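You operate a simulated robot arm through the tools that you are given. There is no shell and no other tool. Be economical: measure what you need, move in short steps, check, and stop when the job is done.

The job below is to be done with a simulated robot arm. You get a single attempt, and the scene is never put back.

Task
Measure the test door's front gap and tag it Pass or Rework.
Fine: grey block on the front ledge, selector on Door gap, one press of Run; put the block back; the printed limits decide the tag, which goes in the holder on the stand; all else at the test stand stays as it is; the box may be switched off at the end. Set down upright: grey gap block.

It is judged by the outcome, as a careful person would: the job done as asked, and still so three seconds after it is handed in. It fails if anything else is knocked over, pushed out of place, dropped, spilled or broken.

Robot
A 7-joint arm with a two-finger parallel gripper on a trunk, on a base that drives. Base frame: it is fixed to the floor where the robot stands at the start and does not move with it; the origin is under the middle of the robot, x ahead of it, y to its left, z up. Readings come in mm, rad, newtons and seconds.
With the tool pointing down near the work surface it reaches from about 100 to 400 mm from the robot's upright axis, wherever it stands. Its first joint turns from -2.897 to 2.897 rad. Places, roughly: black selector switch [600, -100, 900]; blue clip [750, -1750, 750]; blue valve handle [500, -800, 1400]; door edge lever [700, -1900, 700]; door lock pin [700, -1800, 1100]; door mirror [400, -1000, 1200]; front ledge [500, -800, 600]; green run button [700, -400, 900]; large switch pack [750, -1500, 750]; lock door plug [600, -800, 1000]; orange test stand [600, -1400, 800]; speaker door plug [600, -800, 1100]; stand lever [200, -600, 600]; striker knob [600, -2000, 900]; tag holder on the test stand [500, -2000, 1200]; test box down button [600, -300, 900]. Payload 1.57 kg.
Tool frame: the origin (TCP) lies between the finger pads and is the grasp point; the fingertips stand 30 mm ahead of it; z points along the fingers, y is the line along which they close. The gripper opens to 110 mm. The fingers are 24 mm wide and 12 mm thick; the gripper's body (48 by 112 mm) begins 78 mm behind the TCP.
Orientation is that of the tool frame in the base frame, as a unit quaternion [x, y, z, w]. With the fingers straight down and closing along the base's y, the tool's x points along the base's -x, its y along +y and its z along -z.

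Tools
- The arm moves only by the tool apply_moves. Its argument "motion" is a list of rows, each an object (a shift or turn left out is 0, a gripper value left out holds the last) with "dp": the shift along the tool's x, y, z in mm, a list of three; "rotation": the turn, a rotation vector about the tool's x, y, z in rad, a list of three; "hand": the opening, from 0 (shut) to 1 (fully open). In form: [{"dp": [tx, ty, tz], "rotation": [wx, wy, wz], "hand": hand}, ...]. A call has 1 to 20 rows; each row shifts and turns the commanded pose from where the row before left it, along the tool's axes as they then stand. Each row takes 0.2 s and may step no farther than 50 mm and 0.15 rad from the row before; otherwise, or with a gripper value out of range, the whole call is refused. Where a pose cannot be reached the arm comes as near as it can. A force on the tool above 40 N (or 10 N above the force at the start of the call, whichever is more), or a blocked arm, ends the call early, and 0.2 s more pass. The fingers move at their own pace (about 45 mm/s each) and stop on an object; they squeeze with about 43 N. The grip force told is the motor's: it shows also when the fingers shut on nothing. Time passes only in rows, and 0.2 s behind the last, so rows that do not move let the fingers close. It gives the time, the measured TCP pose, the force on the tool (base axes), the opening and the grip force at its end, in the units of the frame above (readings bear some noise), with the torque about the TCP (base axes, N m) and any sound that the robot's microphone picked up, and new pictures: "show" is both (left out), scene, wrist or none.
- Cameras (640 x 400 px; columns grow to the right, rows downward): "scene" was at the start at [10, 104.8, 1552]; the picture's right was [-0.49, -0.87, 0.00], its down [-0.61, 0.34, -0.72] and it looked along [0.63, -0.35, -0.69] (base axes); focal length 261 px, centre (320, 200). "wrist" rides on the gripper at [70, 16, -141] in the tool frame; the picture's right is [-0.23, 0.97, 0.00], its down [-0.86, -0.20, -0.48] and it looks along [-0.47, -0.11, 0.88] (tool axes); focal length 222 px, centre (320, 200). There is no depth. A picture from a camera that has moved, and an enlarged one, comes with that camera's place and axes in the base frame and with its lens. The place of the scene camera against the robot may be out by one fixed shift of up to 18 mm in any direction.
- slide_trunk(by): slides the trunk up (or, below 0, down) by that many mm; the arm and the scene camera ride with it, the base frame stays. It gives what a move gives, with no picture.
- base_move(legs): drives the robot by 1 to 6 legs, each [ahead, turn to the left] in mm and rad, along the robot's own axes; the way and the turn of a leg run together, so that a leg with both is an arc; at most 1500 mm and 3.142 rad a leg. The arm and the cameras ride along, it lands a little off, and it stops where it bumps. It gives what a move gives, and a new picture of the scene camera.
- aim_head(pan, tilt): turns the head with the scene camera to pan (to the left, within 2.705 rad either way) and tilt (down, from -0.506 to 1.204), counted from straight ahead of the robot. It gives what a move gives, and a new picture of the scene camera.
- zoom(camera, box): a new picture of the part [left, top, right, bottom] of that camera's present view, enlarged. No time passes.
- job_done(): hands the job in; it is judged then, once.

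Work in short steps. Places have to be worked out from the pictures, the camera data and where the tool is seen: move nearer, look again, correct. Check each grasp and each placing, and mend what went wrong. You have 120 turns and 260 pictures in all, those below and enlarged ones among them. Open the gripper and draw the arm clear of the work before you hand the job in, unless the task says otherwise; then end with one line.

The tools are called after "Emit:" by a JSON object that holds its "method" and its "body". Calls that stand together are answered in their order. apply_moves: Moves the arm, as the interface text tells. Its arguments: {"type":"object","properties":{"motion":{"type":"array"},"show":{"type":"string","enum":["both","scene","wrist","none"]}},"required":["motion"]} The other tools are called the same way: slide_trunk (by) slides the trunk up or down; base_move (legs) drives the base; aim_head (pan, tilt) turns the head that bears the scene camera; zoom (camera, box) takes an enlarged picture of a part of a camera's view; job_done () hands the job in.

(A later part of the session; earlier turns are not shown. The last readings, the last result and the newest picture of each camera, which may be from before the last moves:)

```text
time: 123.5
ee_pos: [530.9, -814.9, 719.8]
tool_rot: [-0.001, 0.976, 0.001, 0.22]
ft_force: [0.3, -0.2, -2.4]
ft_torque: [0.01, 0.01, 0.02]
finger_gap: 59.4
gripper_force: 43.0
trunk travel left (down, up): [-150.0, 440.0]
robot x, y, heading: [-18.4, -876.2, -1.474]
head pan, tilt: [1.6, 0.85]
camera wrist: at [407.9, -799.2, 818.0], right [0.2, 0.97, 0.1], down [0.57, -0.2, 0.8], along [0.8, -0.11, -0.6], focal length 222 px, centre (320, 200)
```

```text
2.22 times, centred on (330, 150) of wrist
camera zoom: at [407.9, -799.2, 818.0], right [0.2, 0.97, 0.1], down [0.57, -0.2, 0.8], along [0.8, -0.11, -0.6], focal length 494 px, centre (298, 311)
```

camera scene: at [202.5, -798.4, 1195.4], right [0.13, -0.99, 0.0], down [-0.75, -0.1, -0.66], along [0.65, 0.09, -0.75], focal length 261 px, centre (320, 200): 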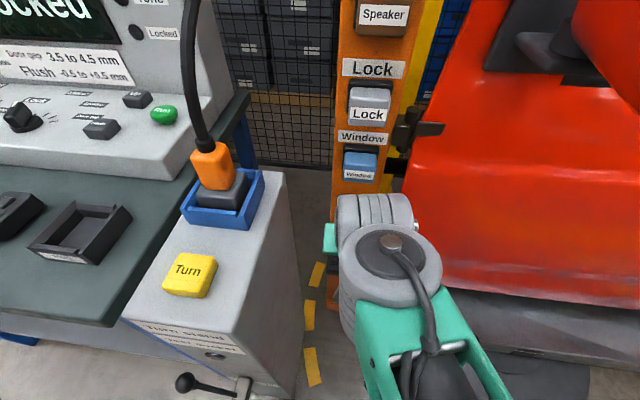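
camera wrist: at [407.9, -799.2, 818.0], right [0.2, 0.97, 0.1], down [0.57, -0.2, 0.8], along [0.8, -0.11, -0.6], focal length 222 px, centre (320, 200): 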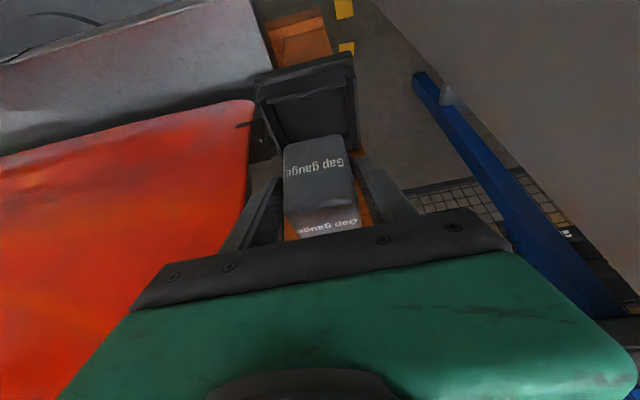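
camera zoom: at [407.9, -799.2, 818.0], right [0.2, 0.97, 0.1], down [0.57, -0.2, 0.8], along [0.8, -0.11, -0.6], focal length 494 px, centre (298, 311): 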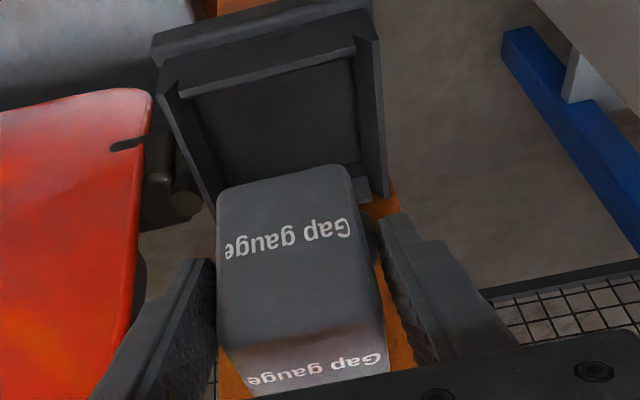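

Tray centre refines to ≈(550,-816). I move over it at TCP z≈690.

Emit:
{"method": "apply_moves", "body": {"motion": [{"dp": [-2.3, -1, 34.2]}, {"dp": [0, 0, 0]}], "show": "both"}}

Emit:
{"method": "zoom", "body": {"camera": "wrist", "box": [230, 50, 420, 240]}}

Emit:
{"method": "zoom", "body": {"camera": "scene", "box": [270, 130, 460, 340]}}

```text
time: 124.1
ee_pos: [549.6, -814.8, 690.4]
tool_rot: [-0.001, 0.976, 0.001, 0.219]
ft_force: [-1.0, 0.6, -2.6]
ft_torque: [-0.02, 0.03, -0.04]
finger_gap: 59.2
gripper_force: 42.8
trunk travel left (down, up): [-150.0, 440.0]
robot x, y, heading: [-17.8, -873.7, -1.475]
head pan, tilt: [1.6, 0.85]
camera scene: at [202.5, -798.4, 1195.4], right [0.13, -0.99, 0.0], down [-0.75, -0.1, -0.66], along [0.65, 0.09, -0.75], focal length 261 px, centre (320, 200)
camera wrist: at [424.3, -800.3, 788.1], right [0.2, 0.97, 0.1], down [0.57, -0.2, 0.8], along [0.8, -0.11, -0.6], focal length 222 px, centre (320, 200)
```

scene: 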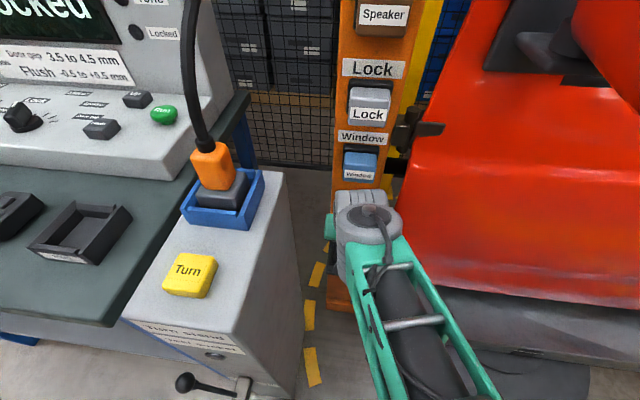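
wrist: 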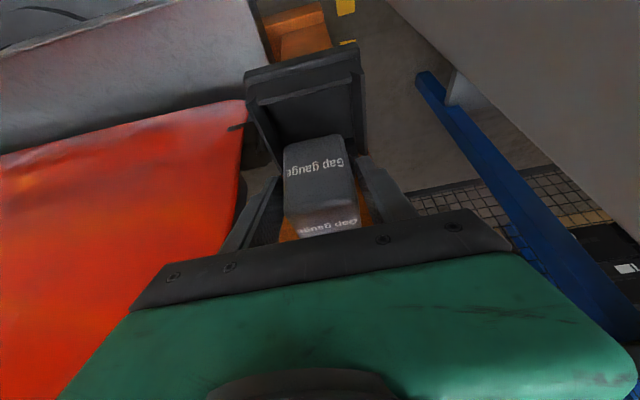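

```text
2.11 times, centred on (325, 145) of wrist
camera zoom: at [424.3, -800.3, 788.1], right [0.2, 0.97, 0.1], down [0.57, -0.2, 0.8], along [0.8, -0.11, -0.6], focal length 468 px, centre (310, 316)
```

zoom: 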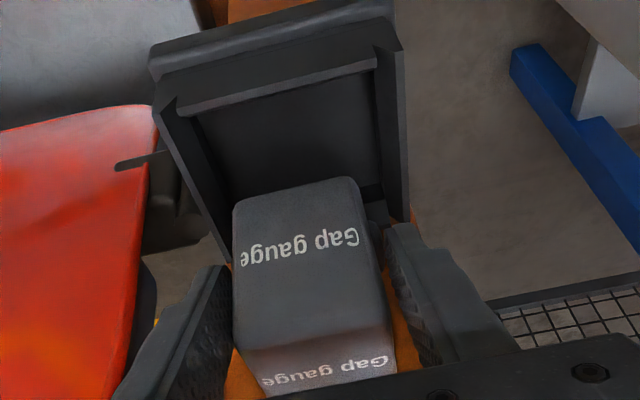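

```text
1.90 times, centred on (365, 235) of scene
camera zoom: at [202.5, -798.4, 1195.4], right [0.13, -0.99, 0.0], down [-0.75, -0.1, -0.66], along [0.65, 0.09, -0.75], focal length 497 px, centre (234, 133)
```

zoom: 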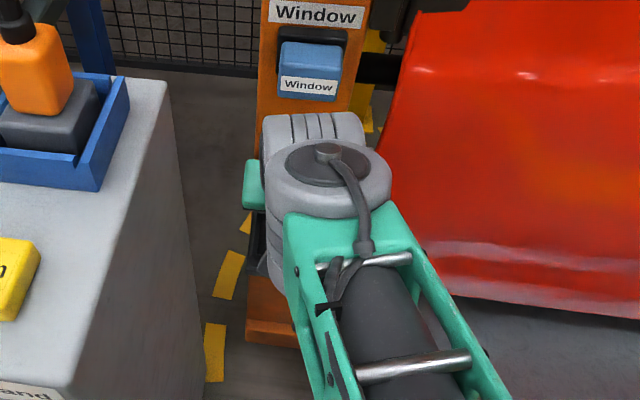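

Alignment looks good. I descend straight down 36 mm and look again.

Emit:
{"method": "apply_moves", "body": {"motion": [{"dp": [5.1, 0, 10.9]}, {"dp": [5.1, 0, 10.9]}, {"dp": [5.1, 0, 10.9]}, {"dp": [0, 0, 0]}], "show": "wrist"}}

Emit:
{"method": "zoom", "body": {"camera": "wrist", "box": [230, 50, 420, 240]}}

```text
time: 124.8
ee_pos: [552.9, -815.7, 673.9]
tool_rot: [0.001, 0.973, 0.004, 0.231]
ft_force: [-19.4, -2.6, 17.3]
ft_torque: [-0.4, 0.34, -0.46]
finger_gap: 59.4
gripper_force: 43.1
trunk travel left (down, up): [-150.0, 440.0]
robot x, y, heading: [-24.3, -871.4, -1.469]
head pan, tilt: [1.6, 0.85]
stopped in row 3: the force on the tool passed its limit at 62 N (the readings are from after the stop); the commanded pose is now the measured one
camera wrist: at [425.5, -799.6, 769.5], right [0.2, 0.97, 0.11], down [0.55, -0.2, 0.81], along [0.81, -0.1, -0.58], focal length 222 px, centre (320, 200)
```

wrist: 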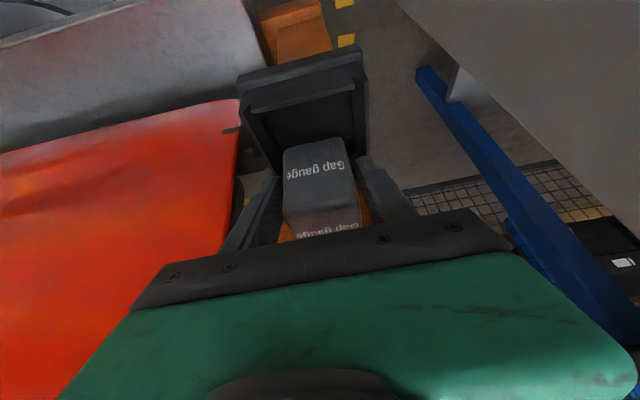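

```text
2.11 times, centred on (325, 145) of wrist
camera zoom: at [425.5, -799.6, 769.5], right [0.2, 0.97, 0.11], down [0.55, -0.2, 0.81], along [0.81, -0.1, -0.58], focal length 468 px, centre (310, 316)
```

zoom: 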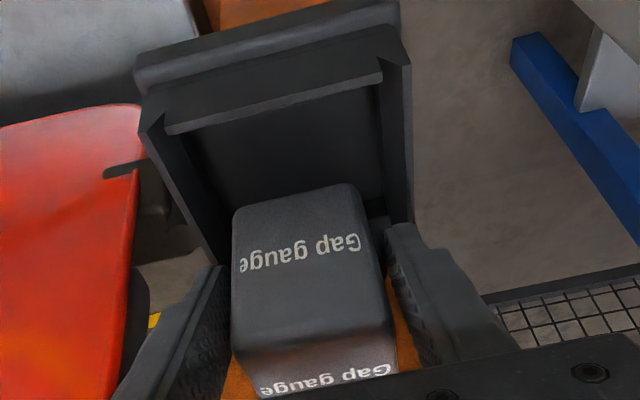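

The block's back touched the post: width parallax puts the rim at z≈629 and tray centre at x≈535, y≈-813. I back up and shift toward me.

Emit:
{"method": "apply_moves", "body": {"motion": [{"dp": [4, 0, -13]}, {"dp": [8.2, 2, -10.4], "rotation": [0, 0.03, 0]}, {"dp": [0, 0, 0]}], "show": "wrist"}}

Emit:
{"method": "zoom", "body": {"camera": "wrist", "box": [230, 50, 420, 240]}}

```text
time: 125.6
ee_pos: [531.2, -813.9, 686.7]
tool_rot: [-0.001, 0.977, 0.003, 0.214]
ft_force: [0.4, -0.6, -1.9]
ft_torque: [0.01, 0.04, -0.02]
finger_gap: 59.3
gripper_force: 43.3
trunk travel left (down, up): [-150.0, 440.0]
robot x, y, heading: [-20.1, -876.5, -1.473]
head pan, tilt: [1.6, 0.85]
camera wrist: at [407.7, -797.3, 785.5], right [0.2, 0.97, 0.1], down [0.58, -0.2, 0.79], along [0.79, -0.1, -0.6], focal length 222 px, centre (320, 200)
```

wrist: 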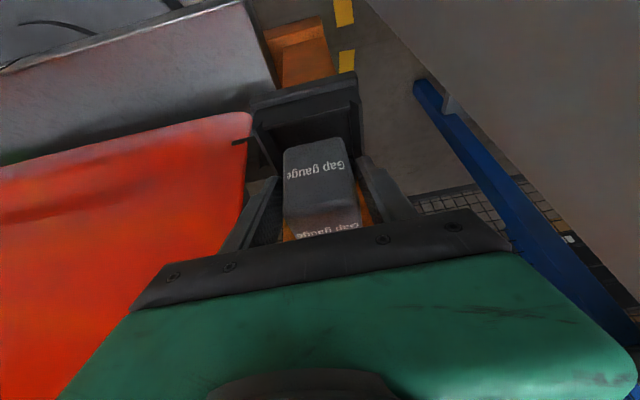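

```text
2.11 times, centred on (325, 145) of wrist
camera zoom: at [407.7, -797.3, 785.5], right [0.2, 0.97, 0.1], down [0.58, -0.2, 0.79], along [0.79, -0.1, -0.6], focal length 468 px, centre (310, 316)
```

zoom: 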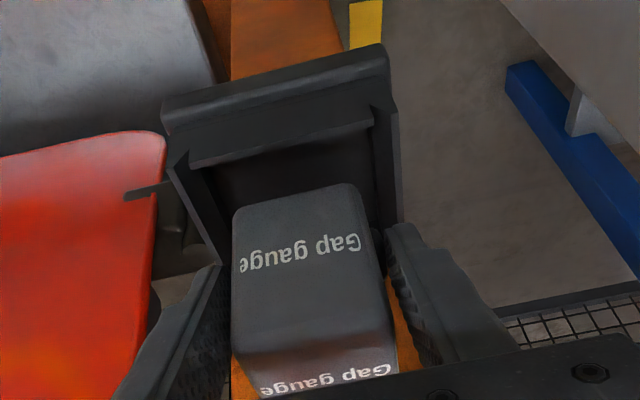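

Now block (x≈513–561) sits within tray inner (≈507–566). I descend in small steps watching the force.

Emit:
{"method": "apply_moves", "body": {"motion": [{"dp": [3, 1, 6.3]}, {"dp": [1.7, 0, 3.6]}, {"dp": [1.7, 0, 3.6]}, {"dp": [0.8, 0, 1.8]}, {"dp": [0.8, 0, 1.8]}, {"dp": [0, 0, 0]}], "show": "wrist"}}

Emit:
{"method": "zoom", "body": {"camera": "wrist", "box": [230, 50, 420, 240]}}

```text
time: 127.0
ee_pos: [532.2, -811.7, 668.2]
tool_rot: [-0.001, 0.977, 0.003, 0.214]
ft_force: [0.5, 0.2, -2.4]
ft_torque: [0.01, 0.04, 0.0]
finger_gap: 59.3
gripper_force: 43.2
trunk travel left (down, up): [-150.0, 440.0]
robot x, y, heading: [-20.9, -871.2, -1.469]
head pan, tilt: [1.6, 0.85]
camera wrist: at [408.6, -796.5, 767.6], right [0.2, 0.97, 0.1], down [0.58, -0.2, 0.79], along [0.79, -0.1, -0.6], focal length 222 px, centre (320, 200)
```

wrist: 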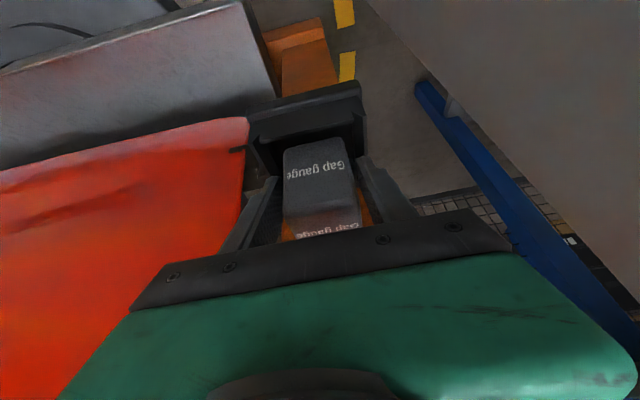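

```text
2.11 times, centred on (325, 145) of wrist
camera zoom: at [408.6, -796.5, 767.6], right [0.2, 0.97, 0.1], down [0.58, -0.2, 0.79], along [0.79, -0.1, -0.6], focal length 468 px, centre (310, 316)
```

zoom: 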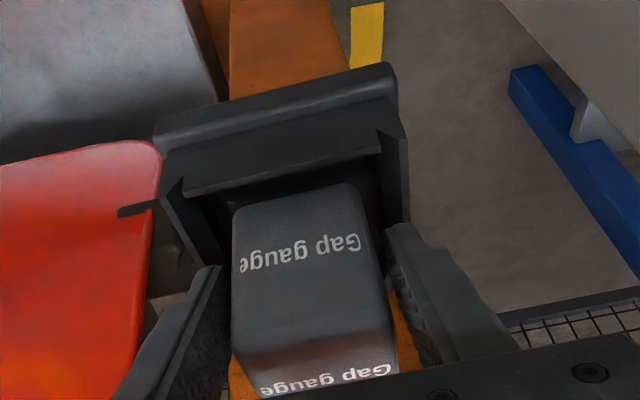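

Good centring. I continue down in 1.5–2 mm steps until contact.

Emit:
{"method": "apply_moves", "body": {"motion": [{"dp": [0.8, 0, 1.8]}, {"dp": [0.8, 0, 1.8]}, {"dp": [0.8, 0, 1.8]}, {"dp": [0, 0, 0]}], "show": "none"}}

Emit:
{"method": "apply_moves", "body": {"motion": [{"dp": [0.6, 0, 1.4]}, {"dp": [0.6, 0, 1.4]}, {"dp": [0, 0, 0]}], "show": "wrist"}}

```text
time: 128.0
ee_pos: [532.4, -810.8, 661.9]
tool_rot: [-0.001, 0.977, 0.004, 0.215]
ft_force: [-0.8, 0.0, -1.8]
ft_torque: [0.01, 0.0, 0.0]
finger_gap: 59.2
gripper_force: 42.7
trunk travel left (down, up): [-150.0, 440.0]
robot x, y, heading: [-24.2, -871.6, -1.472]
head pan, tilt: [1.6, 0.85]
```

```text
time: 128.8
ee_pos: [532.0, -810.5, 663.1]
tool_rot: [0.0, 0.976, 0.004, 0.217]
ft_force: [-8.9, 0.4, 17.9]
ft_torque: [0.8, 0.24, 0.36]
finger_gap: 59.2
gripper_force: 42.4
trunk travel left (down, up): [-150.0, 440.0]
robot x, y, heading: [-19.3, -874.0, -1.475]
head pan, tilt: [1.6, 0.85]
camera wrist: at [408.1, -796.0, 760.8], right [0.2, 0.97, 0.1], down [0.57, -0.2, 0.79], along [0.79, -0.1, -0.6], focal length 222 px, centre (320, 200)
```

wrist: 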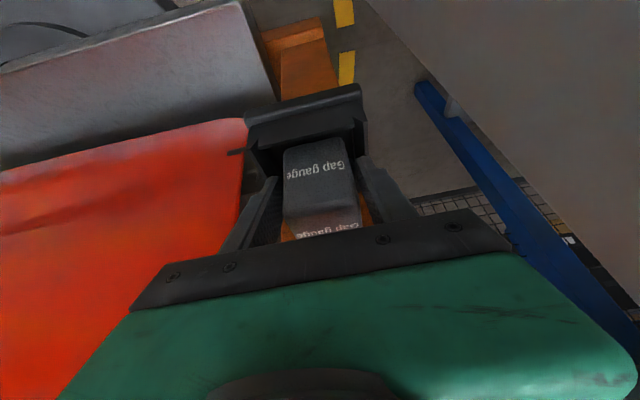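

Finger tips met the rim as predicted (z≈662). I ease up 1 mm and zoom before release.

Emit:
{"method": "apply_moves", "body": {"motion": [{"dp": [-0.7, -1, -1.4]}, {"dp": [0, 0, 0]}], "show": "none"}}

Emit:
{"method": "zoom", "body": {"camera": "wrist", "box": [230, 60, 420, 250]}}

```text
time: 129.4
ee_pos: [531.9, -811.3, 663.0]
tool_rot: [-0.002, 0.976, 0.005, 0.215]
ft_force: [-4.3, 11.3, 14.3]
ft_torque: [1.05, 0.13, 0.23]
finger_gap: 59.3
gripper_force: 42.8
trunk travel left (down, up): [-150.0, 440.0]
robot x, y, heading: [-22.6, -877.9, -1.467]
head pan, tilt: [1.6, 0.85]
```

```text
2.11 times, centred on (325, 155) of wrist
camera zoom: at [408.5, -796.3, 761.1], right [0.2, 0.97, 0.1], down [0.57, -0.2, 0.79], along [0.79, -0.1, -0.6], focal length 468 px, centre (310, 295)
```

zoom: 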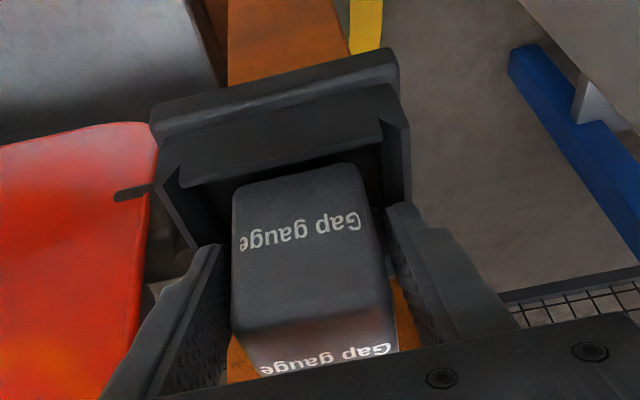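

Still pressing (friction on the rim). I raise 2 mm more so the block hangs free, and re-centre.

Emit:
{"method": "apply_moves", "body": {"motion": [{"dp": [-0.9, 0, -1.8]}, {"dp": [-0.5, 0, -0.9]}, {"dp": [0, 0, 0]}], "show": "none"}}

```text
time: 130.2
ee_pos: [530.8, -812.1, 662.2]
tool_rot: [0.0, 0.977, 0.003, 0.212]
ft_force: [-0.9, 8.1, 2.0]
ft_torque: [0.41, 0.05, 0.04]
finger_gap: 59.2
gripper_force: 42.7
trunk travel left (down, up): [-150.0, 440.0]
robot x, y, heading: [-18.7, -873.9, -1.475]
head pan, tilt: [1.6, 0.85]
```

A sideways force of 8 N remains, so I shift +1 mm in y and up 1 mm.

Emit:
{"method": "apply_moves", "body": {"motion": [{"dp": [-0.4, 1, -0.9]}, {"dp": [-0.4, 0.3, -0.9]}, {"dp": [0, 0, 0]}], "show": "none"}}

```text
time: 131.0
ee_pos: [532.6, -810.9, 666.3]
tool_rot: [-0.001, 0.977, 0.004, 0.213]
ft_force: [-0.6, 0.4, -2.5]
ft_torque: [0.02, -0.02, 0.02]
finger_gap: 59.2
gripper_force: 42.6
trunk travel left (down, up): [-150.0, 440.0]
robot x, y, heading: [-19.0, -874.9, -1.469]
head pan, tilt: [1.6, 0.85]
```

Free again at 666. I lower 2.5 mm and open just slightly so the block settles guided between the fingers.

Emit:
{"method": "apply_moves", "body": {"motion": [{"dp": [1.1, 0, 2.3]}, {"hand": 0.56}, {"hand": 0.58}, {"dp": [0, 0, 0]}], "show": "wrist"}}

Emit:
{"method": "zoom", "body": {"camera": "wrist", "box": [230, 60, 420, 250]}}

```text
time: 132.0
ee_pos: [532.2, -811.4, 664.2]
tool_rot: [-0.001, 0.976, 0.003, 0.216]
ft_force: [0.7, -0.3, 0.0]
ft_torque: [-0.01, 0.0, -0.01]
finger_gap: 63.9
gripper_force: 0.1
trunk travel left (down, up): [-150.0, 440.0]
robot x, y, heading: [-23.5, -872.8, -1.473]
head pan, tilt: [1.6, 0.85]
camera wrist: at [409.2, -796.0, 762.8], right [0.2, 0.97, 0.1], down [0.58, -0.2, 0.79], along [0.79, -0.1, -0.6], focal length 222 px, centre (320, 200)
```

wrist: 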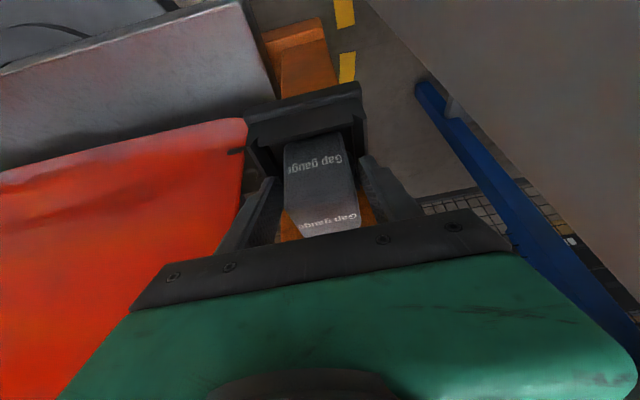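

```text
2.11 times, centred on (325, 155) of wrist
camera zoom: at [409.2, -796.0, 762.8], right [0.2, 0.97, 0.1], down [0.58, -0.2, 0.79], along [0.79, -0.1, -0.6], focal length 468 px, centre (310, 295)
```

zoom: 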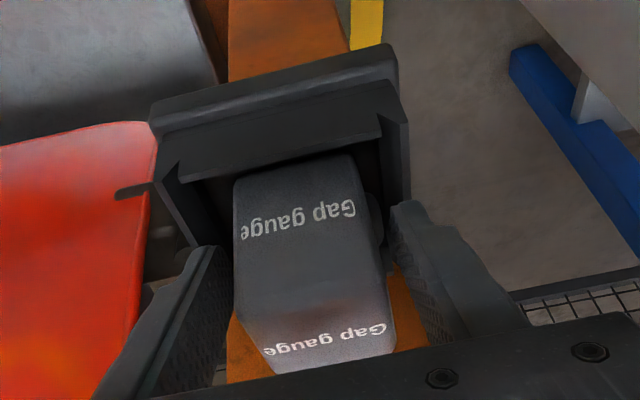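

The block has dropped into the tray. I open a bit more, withdraw straight up/back and check it.

Emit:
{"method": "apply_moves", "body": {"motion": [{"hand": 0.72}, {"hand": 0.72}, {"dp": [0, 0, -30]}, {"dp": [0, 0, -45]}, {"dp": [0, 0, -45]}, {"dp": [20, 0, -40]}, {"dp": [0, 0, 0]}], "show": "both"}}

Emit:
{"method": "zoom", "body": {"camera": "wrist", "box": [220, 40, 420, 240]}}

```text
time: 133.6
ee_pos: [445.7, -813.4, 800.0]
tool_rot: [-0.002, 0.977, 0.004, 0.215]
ft_force: [-1.0, -0.1, 0.1]
ft_torque: [-0.02, 0.0, -0.02]
finger_gap: 79.1
gripper_force: 0.1
trunk travel left (down, up): [-150.0, 440.0]
robot x, y, heading: [-20.3, -875.3, -1.473]
head pan, tilt: [1.6, 0.85]
camera scene: at [202.2, -798.5, 1195.4], right [0.13, -0.99, 0.0], down [-0.74, -0.1, -0.66], along [0.65, 0.09, -0.75], focal length 261 px, centre (320, 200)
camera wrist: at [322.4, -798.2, 898.6], right [0.2, 0.97, 0.1], down [0.58, -0.2, 0.79], along [0.79, -0.1, -0.6], focal length 222 px, centre (320, 200)
```

scene: 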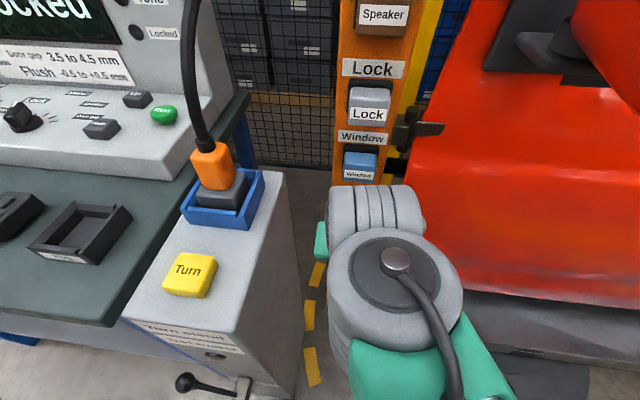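
wrist: 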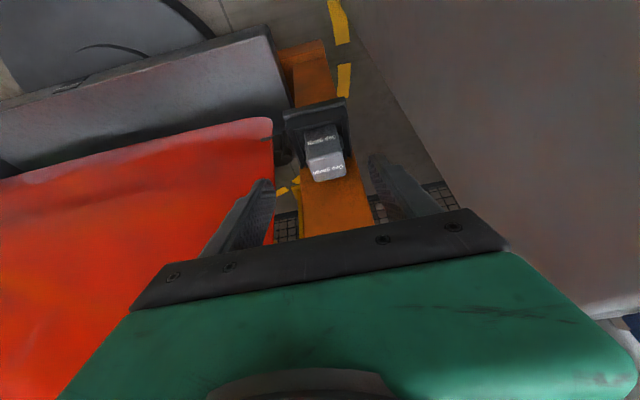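

```text
2.00 times, centred on (320, 140) of wrist
camera zoom: at [322.4, -798.2, 898.6], right [0.2, 0.97, 0.1], down [0.58, -0.2, 0.79], along [0.79, -0.1, -0.6], focal length 444 px, centre (320, 320)
```

zoom: 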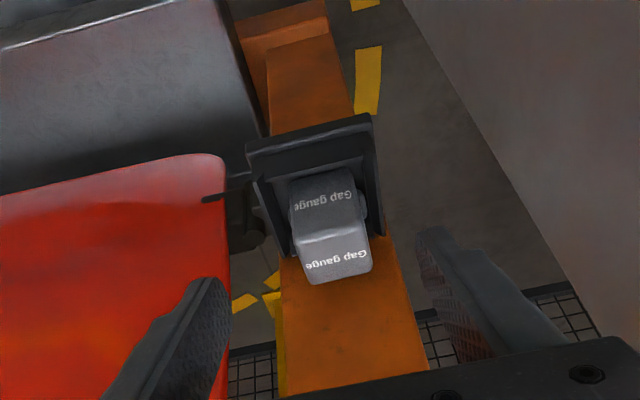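

The block sits upright in the ledge tray. I retract and swing the arm to my front, then check the ledge with the head camera.

Emit:
{"method": "apply_moves", "body": {"motion": [{"dp": [40, 0, -10]}, {"dp": [30, 0, 5]}, {"dp": [0.5, -47.3, 0], "rotation": [0.0508, 0, 0.1087]}, {"dp": [0.5, -47.3, 0], "rotation": [0.0508, 0, 0.1087]}, {"dp": [0.5, -47.3, 0], "rotation": [0.0508, 0, 0.1087]}, {"dp": [0.5, -47.3, 0], "rotation": [0.0508, 0, 0.1087]}, {"dp": [0.5, -47.3, 0], "rotation": [0.0508, 0, 0.1087]}, {"dp": [0.5, -47.3, 0], "rotation": [0.0508, 0, 0.1087]}, {"dp": [0.5, -47.3, 0], "rotation": [0.0508, 0, 0.1087]}, {"dp": [0.5, -47.3, 0], "rotation": [0.0508, 0, 0.1087]}, {"dp": [0.5, -47.3, 0], "rotation": [0.0508, 0, 0.1087]}, {"dp": [0.5, -47.3, 0], "rotation": [0.0508, 0, 0.1087]}, {"dp": [0.5, -47.3, 0], "rotation": [0.0508, 0, 0.1087]}, {"dp": [0, 0, 0]}], "show": "none"}}

Emit:
{"method": "zoom", "body": {"camera": "scene", "box": [290, 190, 410, 310]}}

```text
time: 136.5
ee_pos: [161.6, -1179.4, 751.9]
tool_rot: [0.504, 0.843, -0.098, 0.156]
ft_force: [0.0, 0.3, 0.3]
ft_torque: [0.0, -0.04, 0.01]
finger_gap: 78.9
gripper_force: 0.0
trunk travel left (down, up): [-150.0, 440.0]
robot x, y, heading: [-21.2, -874.3, -1.473]
head pan, tilt: [1.6, 0.85]
stopped in row 14: the arm was blocked; the commanded pose is now the measured one
```

```text
3.33 times, centred on (350, 250) of scene
camera zoom: at [194.8, -813.7, 1199.1], right [0.13, -0.99, -0.01], down [-0.74, -0.09, -0.67], along [0.66, 0.1, -0.75], focal length 870 px, centre (220, 33)
```

zoom: 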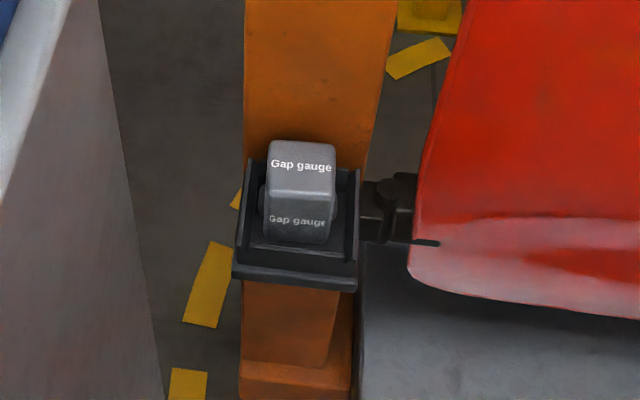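

Block sits well in the tray. The arm got blocked at the end of the swing; I look at where.

Emit:
{"method": "aim_head", "body": {"pan": 0.2, "tilt": 0.85}}

```text
time: 138.0
ee_pos: [161.7, -1180.4, 753.1]
tool_rot: [0.505, 0.842, -0.1, 0.16]
ft_force: [0.6, -0.6, -0.4]
ft_torque: [-0.02, -0.02, 0.01]
finger_gap: 79.2
gripper_force: 0.1
trunk travel left (down, up): [-150.0, 440.0]
robot x, y, heading: [-21.8, -873.3, -1.472]
head pan, tilt: [0.201, 0.85]
camera scene: at [140.8, -899.4, 1196.3], right [-0.95, -0.3, -0.01], down [-0.22, 0.73, -0.65], along [0.2, -0.62, -0.76], focal length 261 px, centre (320, 200)
```

scene: 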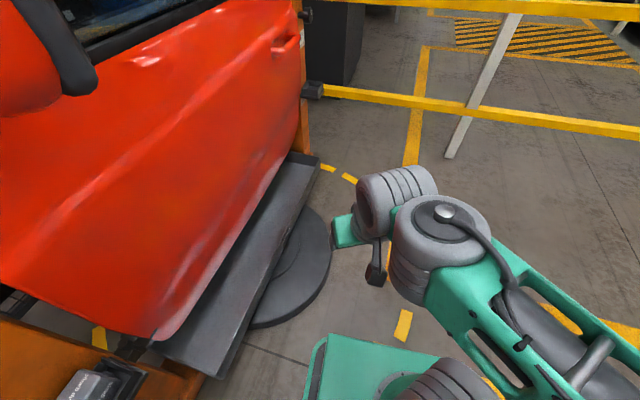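

The arm is free in the air. I drive back toward the table now and raise the trunk for the box work.

Emit:
{"method": "base_move", "body": {"legs": [[0, 0.28], [-800, 0], [0, 1.19]]}}

Emit:
{"method": "slide_trunk", "body": {"by": 380}}

Emit:
{"method": "aim_head", "body": {"pan": -0.3, "tilt": 0.6}}

```text
time: 146.1
ee_pos: [11.3, 12.4, 756.2]
tool_rot: [-0.189, 0.963, 0.034, 0.187]
ft_force: [0.3, 0.5, -0.1]
ft_torque: [-0.01, 0.0, -0.01]
finger_gap: 79.1
gripper_force: 0.0
trunk travel left (down, up): [-150.0, 440.0]
robot x, y, heading: [-307.6, -140.6, -0.006]
head pan, tilt: [0.201, 0.85]
camera scene: at [-282.6, 12.0, 1196.8], right [0.2, -0.98, -0.01], down [-0.74, -0.14, -0.65], along [0.64, 0.14, -0.76], focal length 261 px, centre (320, 200)
```

scene: 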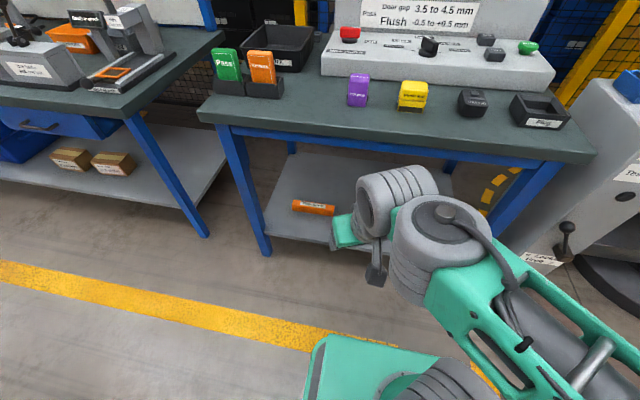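

```text
time: 149.8
ee_pos: [3.0, 18.4, 1138.6]
tool_rot: [-0.19, 0.962, 0.029, 0.193]
ft_force: [0.1, -0.6, 0.3]
ft_torque: [0.01, 0.0, 0.02]
finger_gap: 79.1
gripper_force: 0.1
trunk travel left (down, up): [-530.0, 60.0]
robot x, y, heading: [-313.0, -140.4, -0.007]
head pan, tilt: [0.201, 0.85]
```

```text
time: 150.7
ee_pos: [3.6, 18.0, 1137.5]
tool_rot: [-0.19, 0.962, 0.029, 0.192]
ft_force: [0.2, 0.5, -0.1]
ft_torque: [0.02, -0.01, 0.05]
finger_gap: 79.2
gripper_force: 0.1
trunk travel left (down, up): [-530.0, 60.0]
robot x, y, heading: [-311.0, -137.6, -0.002]
head pan, tilt: [-0.3, 0.6]
camera scene: at [-288.9, -19.5, 1596.3], right [-0.3, -0.95, 0.0], down [-0.54, 0.17, -0.82], along [0.79, -0.25, -0.57], focal length 261 px, centre (320, 200)
```

scene: 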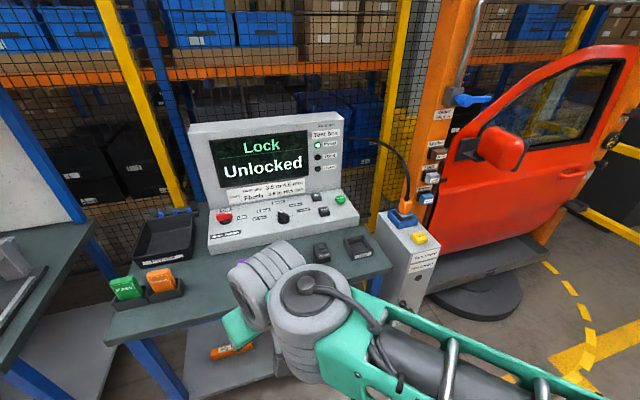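

I drive forward to x≈0 at y≈-140, which centres me on the panel.

Emit:
{"method": "base_move", "body": {"legs": [[318, 0]]}}

Emit:
{"method": "zoom", "body": {"camera": "scene", "box": [180, 120, 420, 280]}}

```text
time: 152.8
ee_pos: [321.1, 15.1, 1138.5]
tool_rot: [-0.188, 0.963, 0.029, 0.192]
ft_force: [0.3, 0.0, -0.1]
ft_torque: [-0.01, -0.02, -0.03]
finger_gap: 79.3
gripper_force: 0.0
trunk travel left (down, up): [-530.0, 60.0]
robot x, y, heading: [6.4, -142.3, -0.007]
head pan, tilt: [-0.3, 0.6]
camera scene: at [29.5, -21.1, 1596.3], right [-0.3, -0.95, 0.0], down [-0.54, 0.17, -0.82], along [0.79, -0.25, -0.57], focal length 261 px, centre (320, 200)
```

scene: 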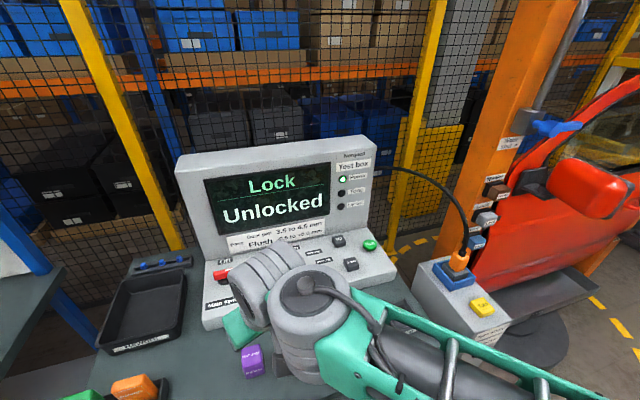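

```text
2.50 times, centred on (300, 200) of scene
camera zoom: at [29.5, -21.1, 1596.3], right [-0.3, -0.95, 0.0], down [-0.54, 0.17, -0.82], along [0.79, -0.25, -0.57], focal length 653 px, centre (370, 200)
```

zoom: 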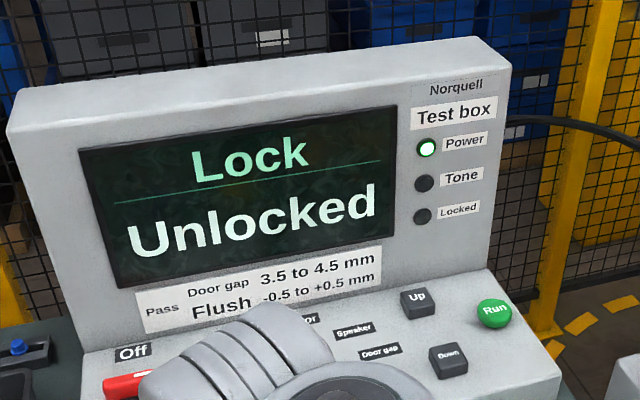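

The screen reads Lock/Unlocked; pass limits 3.5–4.5 mm. I straighten the tool's yaw and move it in front of the selector at height for a close look.

Emit:
{"method": "apply_moves", "body": {"motion": [{"rotation": [0.0536, 0, 0.1148]}, {"rotation": [0.0536, 0, 0.1148]}, {"rotation": [0.0536, 0, 0.1148]}, {"dp": [-29.7, -28, 7.3]}, {"dp": [-29.7, -28, 7.3]}, {"dp": [-29.7, -28, 7.3]}, {"dp": [-29.7, -28, 7.3]}, {"dp": [-29.7, -28, 7.3]}, {"dp": [0, 0, 0]}], "show": "wrist"}}

Emit:
{"method": "slide_trunk", "body": {"by": -120}}

Emit:
{"method": "aim_head", "body": {"pan": -0.4, "tilt": 0.75}}

```text
time: 154.8
ee_pos: [471.6, -122.3, 1166.7]
tool_rot: [-0.005, 0.98, -0.016, 0.199]
ft_force: [0.2, -0.3, 0.6]
ft_torque: [-0.01, 0.03, 0.04]
finger_gap: 78.9
gripper_force: 0.1
trunk travel left (down, up): [-530.0, 60.0]
robot x, y, heading: [7.3, -139.6, -0.004]
head pan, tilt: [-0.3, 0.6]
camera wrist: at [351.7, -102.8, 1269.0], right [0.21, 0.98, 0.06], down [0.6, -0.17, 0.78], along [0.77, -0.13, -0.62], focal length 222 px, centre (320, 200)
```

wrist: 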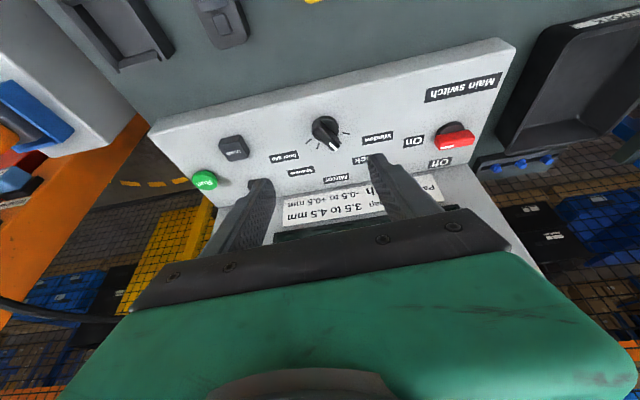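

```text
time: 156.3
ee_pos: [471.2, -121.4, 1047.3]
tool_rot: [-0.005, 0.98, -0.016, 0.199]
ft_force: [-0.4, 0.0, -0.3]
ft_torque: [0.0, -0.02, -0.02]
finger_gap: 79.2
gripper_force: 0.1
trunk travel left (down, up): [-410.0, 180.0]
robot x, y, heading: [6.3, -141.1, -0.007]
head pan, tilt: [-0.3, 0.6]
```

```text
time: 157.1
ee_pos: [472.5, -120.6, 1046.2]
tool_rot: [-0.005, 0.98, -0.017, 0.199]
ft_force: [-0.1, -0.9, 0.2]
ft_torque: [-0.04, -0.01, 0.01]
finger_gap: 79.0
gripper_force: 0.1
trunk travel left (down, up): [-410.0, 180.0]
robot x, y, heading: [4.0, -141.2, -0.006]
head pan, tilt: [-0.4, 0.75]
camera scene: at [21.0, -27.2, 1463.5], right [-0.39, -0.92, 0.0], down [-0.63, 0.27, -0.73], along [0.67, -0.29, -0.68], focal length 261 px, centre (320, 200)
```

scene: 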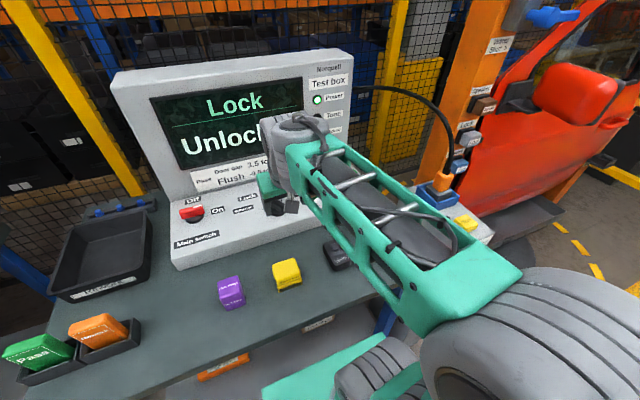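

Emit:
{"method": "apply_moves", "body": {"motion": [{"dp": [0, 0, 0]}], "show": "wrist"}}

Emit:
{"method": "zoom", "body": {"camera": "wrist", "box": [240, 80, 430, 220]}}

```text
time: 157.4
ee_pos: [471.6, -121.0, 1047.1]
tool_rot: [-0.004, 0.98, -0.017, 0.199]
ft_force: [0.4, -1.0, -0.2]
ft_torque: [0.02, 0.01, 0.0]
finger_gap: 79.0
gripper_force: 0.0
trunk travel left (down, up): [-410.0, 180.0]
robot x, y, heading: [7.1, -140.9, -0.005]
head pan, tilt: [-0.4, 0.75]
camera wrist: at [351.3, -102.5, 1148.9], right [0.21, 0.98, 0.06], down [0.6, -0.17, 0.78], along [0.77, -0.13, -0.62], focal length 222 px, centre (320, 200)
```

wrist: 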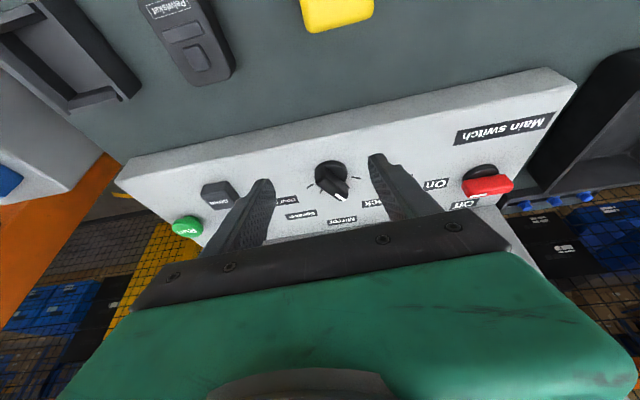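

```text
2.86 times, centred on (335, 150) of wrist
camera zoom: at [351.3, -102.5, 1148.9], right [0.21, 0.98, 0.06], down [0.6, -0.17, 0.78], along [0.77, -0.13, -0.62], focal length 635 px, centre (277, 343)
```

zoom: 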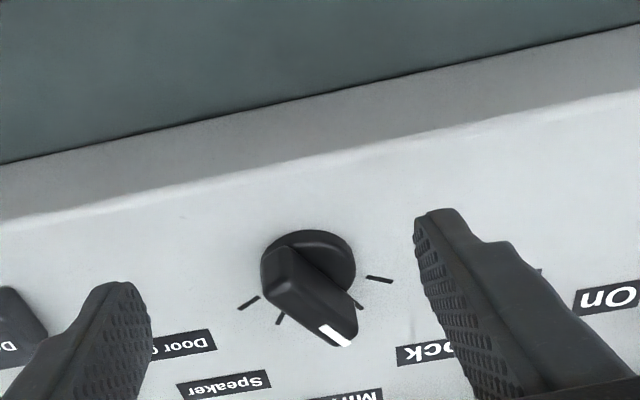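

The selector is at ≈(582,-122,912), pointing at Lock (~+27°); Door gap's tick is ~-57°, so I need about 84° clockwise. I set the tool nearly normal to the panel, aligned with the pointer, hovering above the knob.

Emit:
{"method": "apply_moves", "body": {"motion": [{"rotation": [-0.031, 0.1, 0.0165], "hand": 0.5}, {"rotation": [0, 0.1, 0]}, {"dp": [-29.6, -0.3, 27.1]}, {"dp": [-29.6, -0.3, 27.1]}, {"dp": [-29.6, -0.3, 27.1]}, {"rotation": [0, 0, -0.1175]}, {"rotation": [0, 0, -0.1175]}, {"rotation": [0, 0, -0.1175]}, {"rotation": [0, 0, -0.1175]}, {"dp": [0, 0, 0]}], "show": "both"}}

Emit:
{"method": "zoom", "body": {"camera": "wrist", "box": [230, 90, 430, 230]}}

```text
time: 159.7
ee_pos: [575.5, -121.1, 986.2]
tool_rot: [-0.232, 0.968, -0.023, 0.098]
ft_force: [-0.7, 0.0, -0.1]
ft_torque: [-0.01, 0.03, -0.02]
finger_gap: 55.3
gripper_force: 0.1
trunk travel left (down, up): [-410.0, 180.0]
robot x, y, heading: [7.6, -140.5, -0.004]
head pan, tilt: [-0.4, 0.75]
camera scene: at [21.1, -27.2, 1463.5], right [-0.39, -0.92, 0.0], down [-0.63, 0.27, -0.73], along [0.67, -0.29, -0.68], focal length 261 px, centre (320, 200)
camera wrist: at [477.7, -139.6, 1110.6], right [-0.23, 0.97, -0.05], down [0.74, 0.21, 0.64], along [0.63, 0.11, -0.77], focal length 222 px, centre (320, 200)
```

scene: 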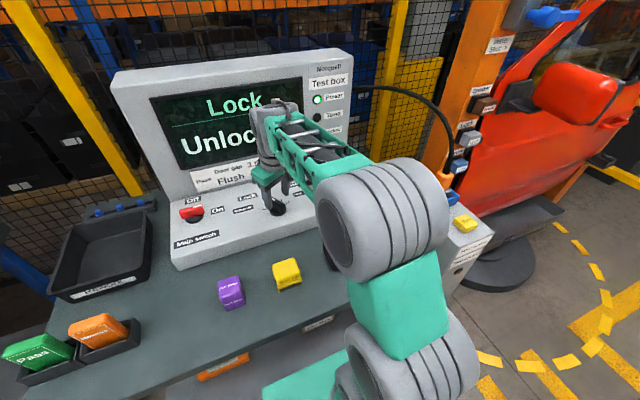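
wrist: 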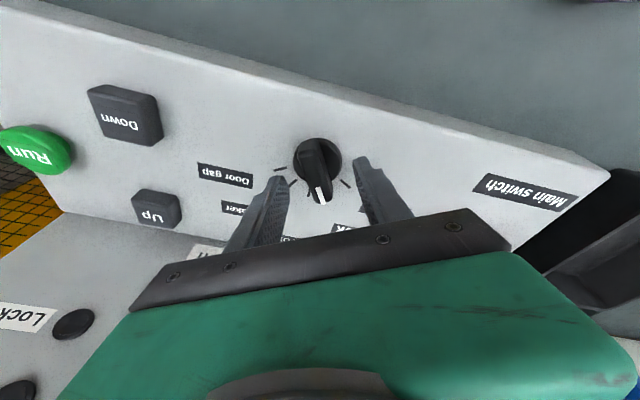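

```text
2.86 times, centred on (330, 160) of wrist
camera zoom: at [477.7, -139.6, 1110.6], right [-0.23, 0.97, -0.05], down [0.74, 0.21, 0.64], along [0.63, 0.11, -0.77], focal length 635 px, centre (291, 314)
```

zoom: 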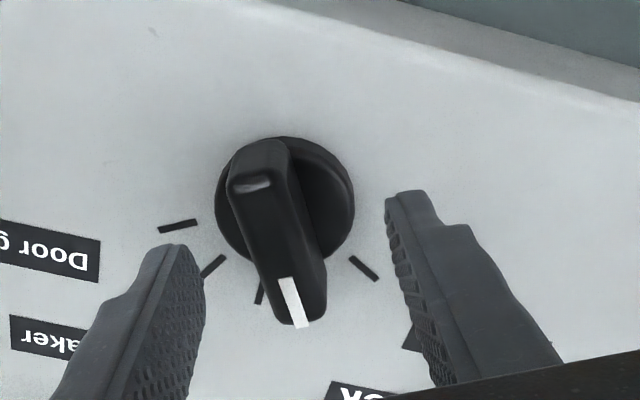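

Fingers line up with the pointer direction. I shift ~6 mm sideways and 4.5 forward to centre on the ridge, descend 25 mm and look.

Emit:
{"method": "apply_moves", "body": {"motion": [{"dp": [-4.5, -6, 10]}, {"dp": [0, 0, 15]}, {"dp": [0, 0, 0]}], "show": "wrist"}}

Emit:
{"method": "zoom", "body": {"camera": "wrist", "box": [230, 90, 430, 230]}}

Emit:
{"method": "zoom", "body": {"camera": "scene", "box": [220, 130, 340, 230]}}

```text
time: 160.4
ee_pos: [587.1, -126.6, 962.2]
tool_rot: [-0.231, 0.968, -0.022, 0.098]
ft_force: [0.2, 0.7, -1.3]
ft_torque: [0.02, 0.01, -0.01]
finger_gap: 54.9
gripper_force: 0.1
trunk travel left (down, up): [-410.0, 180.0]
robot x, y, heading: [6.0, -136.9, -0.006]
head pan, tilt: [-0.4, 0.75]
camera wrist: at [489.6, -144.1, 1086.3], right [-0.23, 0.97, -0.05], down [0.74, 0.21, 0.64], along [0.63, 0.11, -0.77], focal length 222 px, centre (320, 200)
```

wrist: 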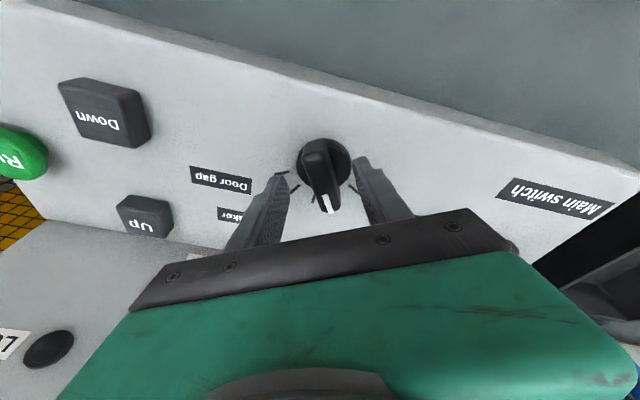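

```text
2.86 times, centred on (330, 160) of wrist
camera zoom: at [489.6, -144.1, 1086.3], right [-0.23, 0.97, -0.05], down [0.74, 0.21, 0.64], along [0.63, 0.11, -0.77], focal length 635 px, centre (291, 314)
```

zoom: 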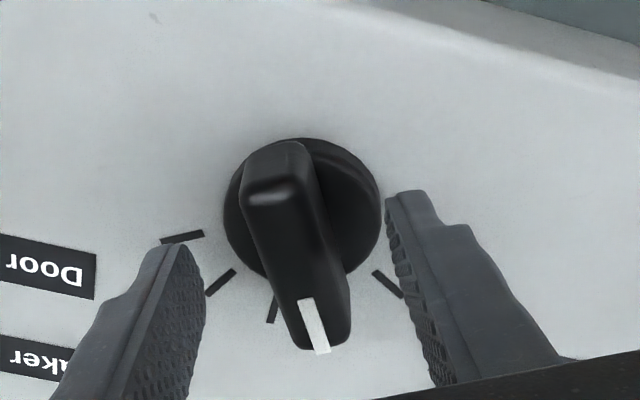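

```text
4.00 times, centred on (280, 180) of scene
camera zoom: at [21.1, -27.2, 1463.5], right [-0.39, -0.92, 0.0], down [-0.63, 0.27, -0.73], along [0.67, -0.29, -0.68], focal length 1044 px, centre (480, 280)
```

zoom: 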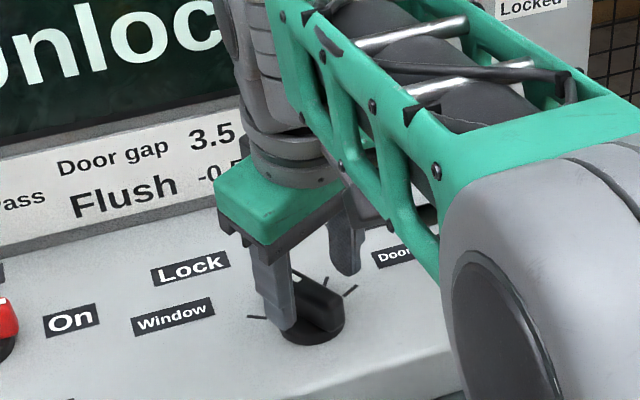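

Knob axis is ≈(596,-124.5) at panel level. I centre, descend to TCP z≈946 and close gently on the ridge.

Emit:
{"method": "apply_moves", "body": {"motion": [{"dp": [1, 2.5, 8]}, {"dp": [0, 0, 8.5]}, {"hand": 0}, {"hand": 0}, {"hand": 0}, {"hand": 0}], "show": "wrist"}}

Emit:
{"method": "zoom", "body": {"camera": "wrist", "box": [230, 90, 430, 230]}}

```text
time: 161.8
ee_pos: [588.1, -125.3, 945.1]
tool_rot: [-0.23, 0.968, -0.022, 0.098]
ft_force: [3.1, -7.2, 0.8]
ft_torque: [0.58, 0.09, -0.05]
finger_gap: 22.1
gripper_force: 32.3
trunk travel left (down, up): [-410.0, 180.0]
robot x, y, heading: [3.8, -140.0, -0.007]
head pan, tilt: [-0.4, 0.75]
camera wrist: at [491.3, -143.1, 1069.8], right [-0.23, 0.97, -0.05], down [0.74, 0.21, 0.64], along [0.63, 0.11, -0.77], focal length 222 px, centre (320, 200)
```

wrist: 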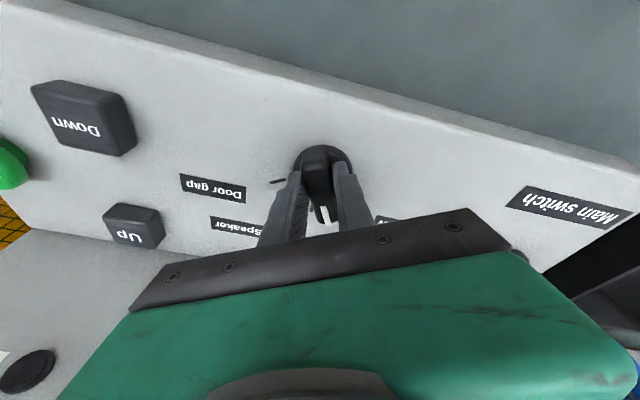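

```text
2.86 times, centred on (330, 160) of wrist
camera zoom: at [491.3, -143.1, 1069.8], right [-0.23, 0.97, -0.05], down [0.74, 0.21, 0.64], along [0.63, 0.11, -0.77], focal length 635 px, centre (291, 314)
```

zoom: 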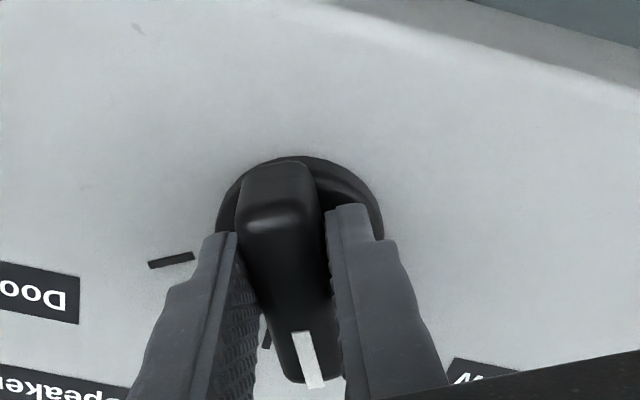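

Ridge gripped (22 mm). I relieve the side force and rotate clockwise in small steps, first 0.75 rad.

Emit:
{"method": "apply_moves", "body": {"motion": [{"dp": [0, -1.5, 0]}, {"rotation": [0, 0, 0.1]}, {"rotation": [0, 0, 0.1]}, {"rotation": [0, 0, 0.1]}, {"rotation": [0, 0, 0.1]}, {"rotation": [0, 0, 0.1]}, {"rotation": [0, 0, 0.1]}, {"rotation": [0, 0, 0.1]}, {"rotation": [0, 0, 0.05]}, {"dp": [0, 0, 0]}], "show": "both"}}

```text
time: 164.1
ee_pos: [590.1, -122.0, 944.9]
tool_rot: [0.138, 0.985, 0.013, 0.1]
ft_force: [4.1, 34.0, 1.4]
ft_torque: [-0.36, -0.44, 0.27]
finger_gap: 20.5
gripper_force: 34.0
trunk travel left (down, up): [-410.0, 180.0]
robot x, y, heading: [4.8, -138.8, -0.001]
head pan, tilt: [-0.4, 0.75]
camera scene: at [21.6, -23.0, 1463.0], right [-0.39, -0.92, 0.0], down [-0.63, 0.27, -0.73], along [0.67, -0.29, -0.68], focal length 261 px, centre (320, 200)
camera wrist: at [498.7, -87.3, 1070.6], right [0.48, 0.87, 0.1], down [0.66, -0.43, 0.62], along [0.58, -0.23, -0.78], focal length 222 px, centre (320, 200)
```

scene: 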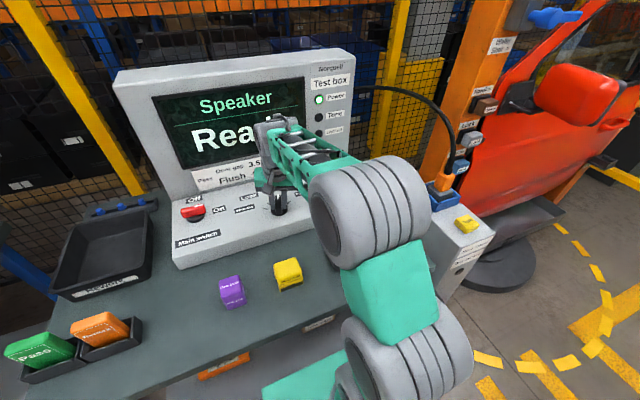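
wrist: 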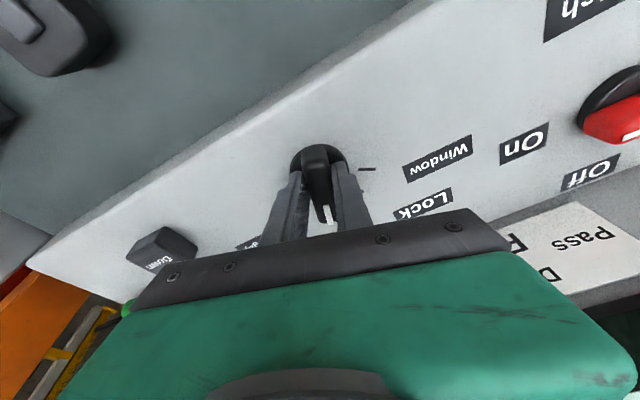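

The screen now shows Speaker. I relieve the lateral force (+y) and rotate on toward Door gap.

Emit:
{"method": "apply_moves", "body": {"motion": [{"dp": [0, 2, 0]}, {"dp": [0, 2, 0]}, {"rotation": [0, 0, 0.1]}, {"rotation": [0, 0, 0.1]}, {"rotation": [0, 0, 0.1]}, {"dp": [0, 0, 0]}], "show": "scene"}}

```text
time: 165.4
ee_pos: [590.2, -120.6, 943.4]
tool_rot: [0.286, 0.953, 0.03, 0.096]
ft_force: [5.5, 14.0, -2.0]
ft_torque: [-0.71, -0.14, 0.17]
finger_gap: 22.4
gripper_force: 35.3
trunk travel left (down, up): [-410.0, 180.0]
robot x, y, heading: [4.7, -139.8, -0.004]
head pan, tilt: [-0.4, 0.75]
camera scene: at [21.9, -25.1, 1463.2], right [-0.39, -0.92, 0.0], down [-0.63, 0.27, -0.73], along [0.67, -0.29, -0.68], focal length 261 px, centre (320, 200)
```

scene: 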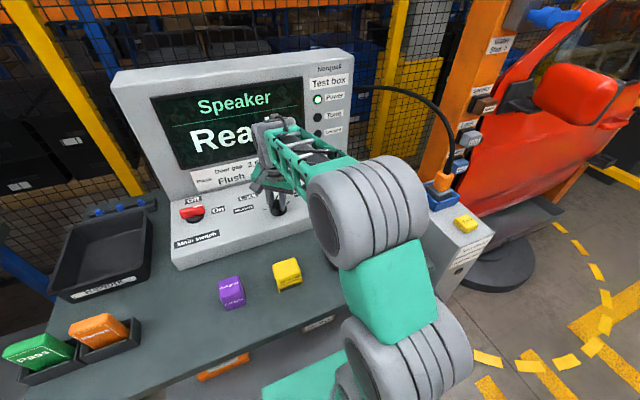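

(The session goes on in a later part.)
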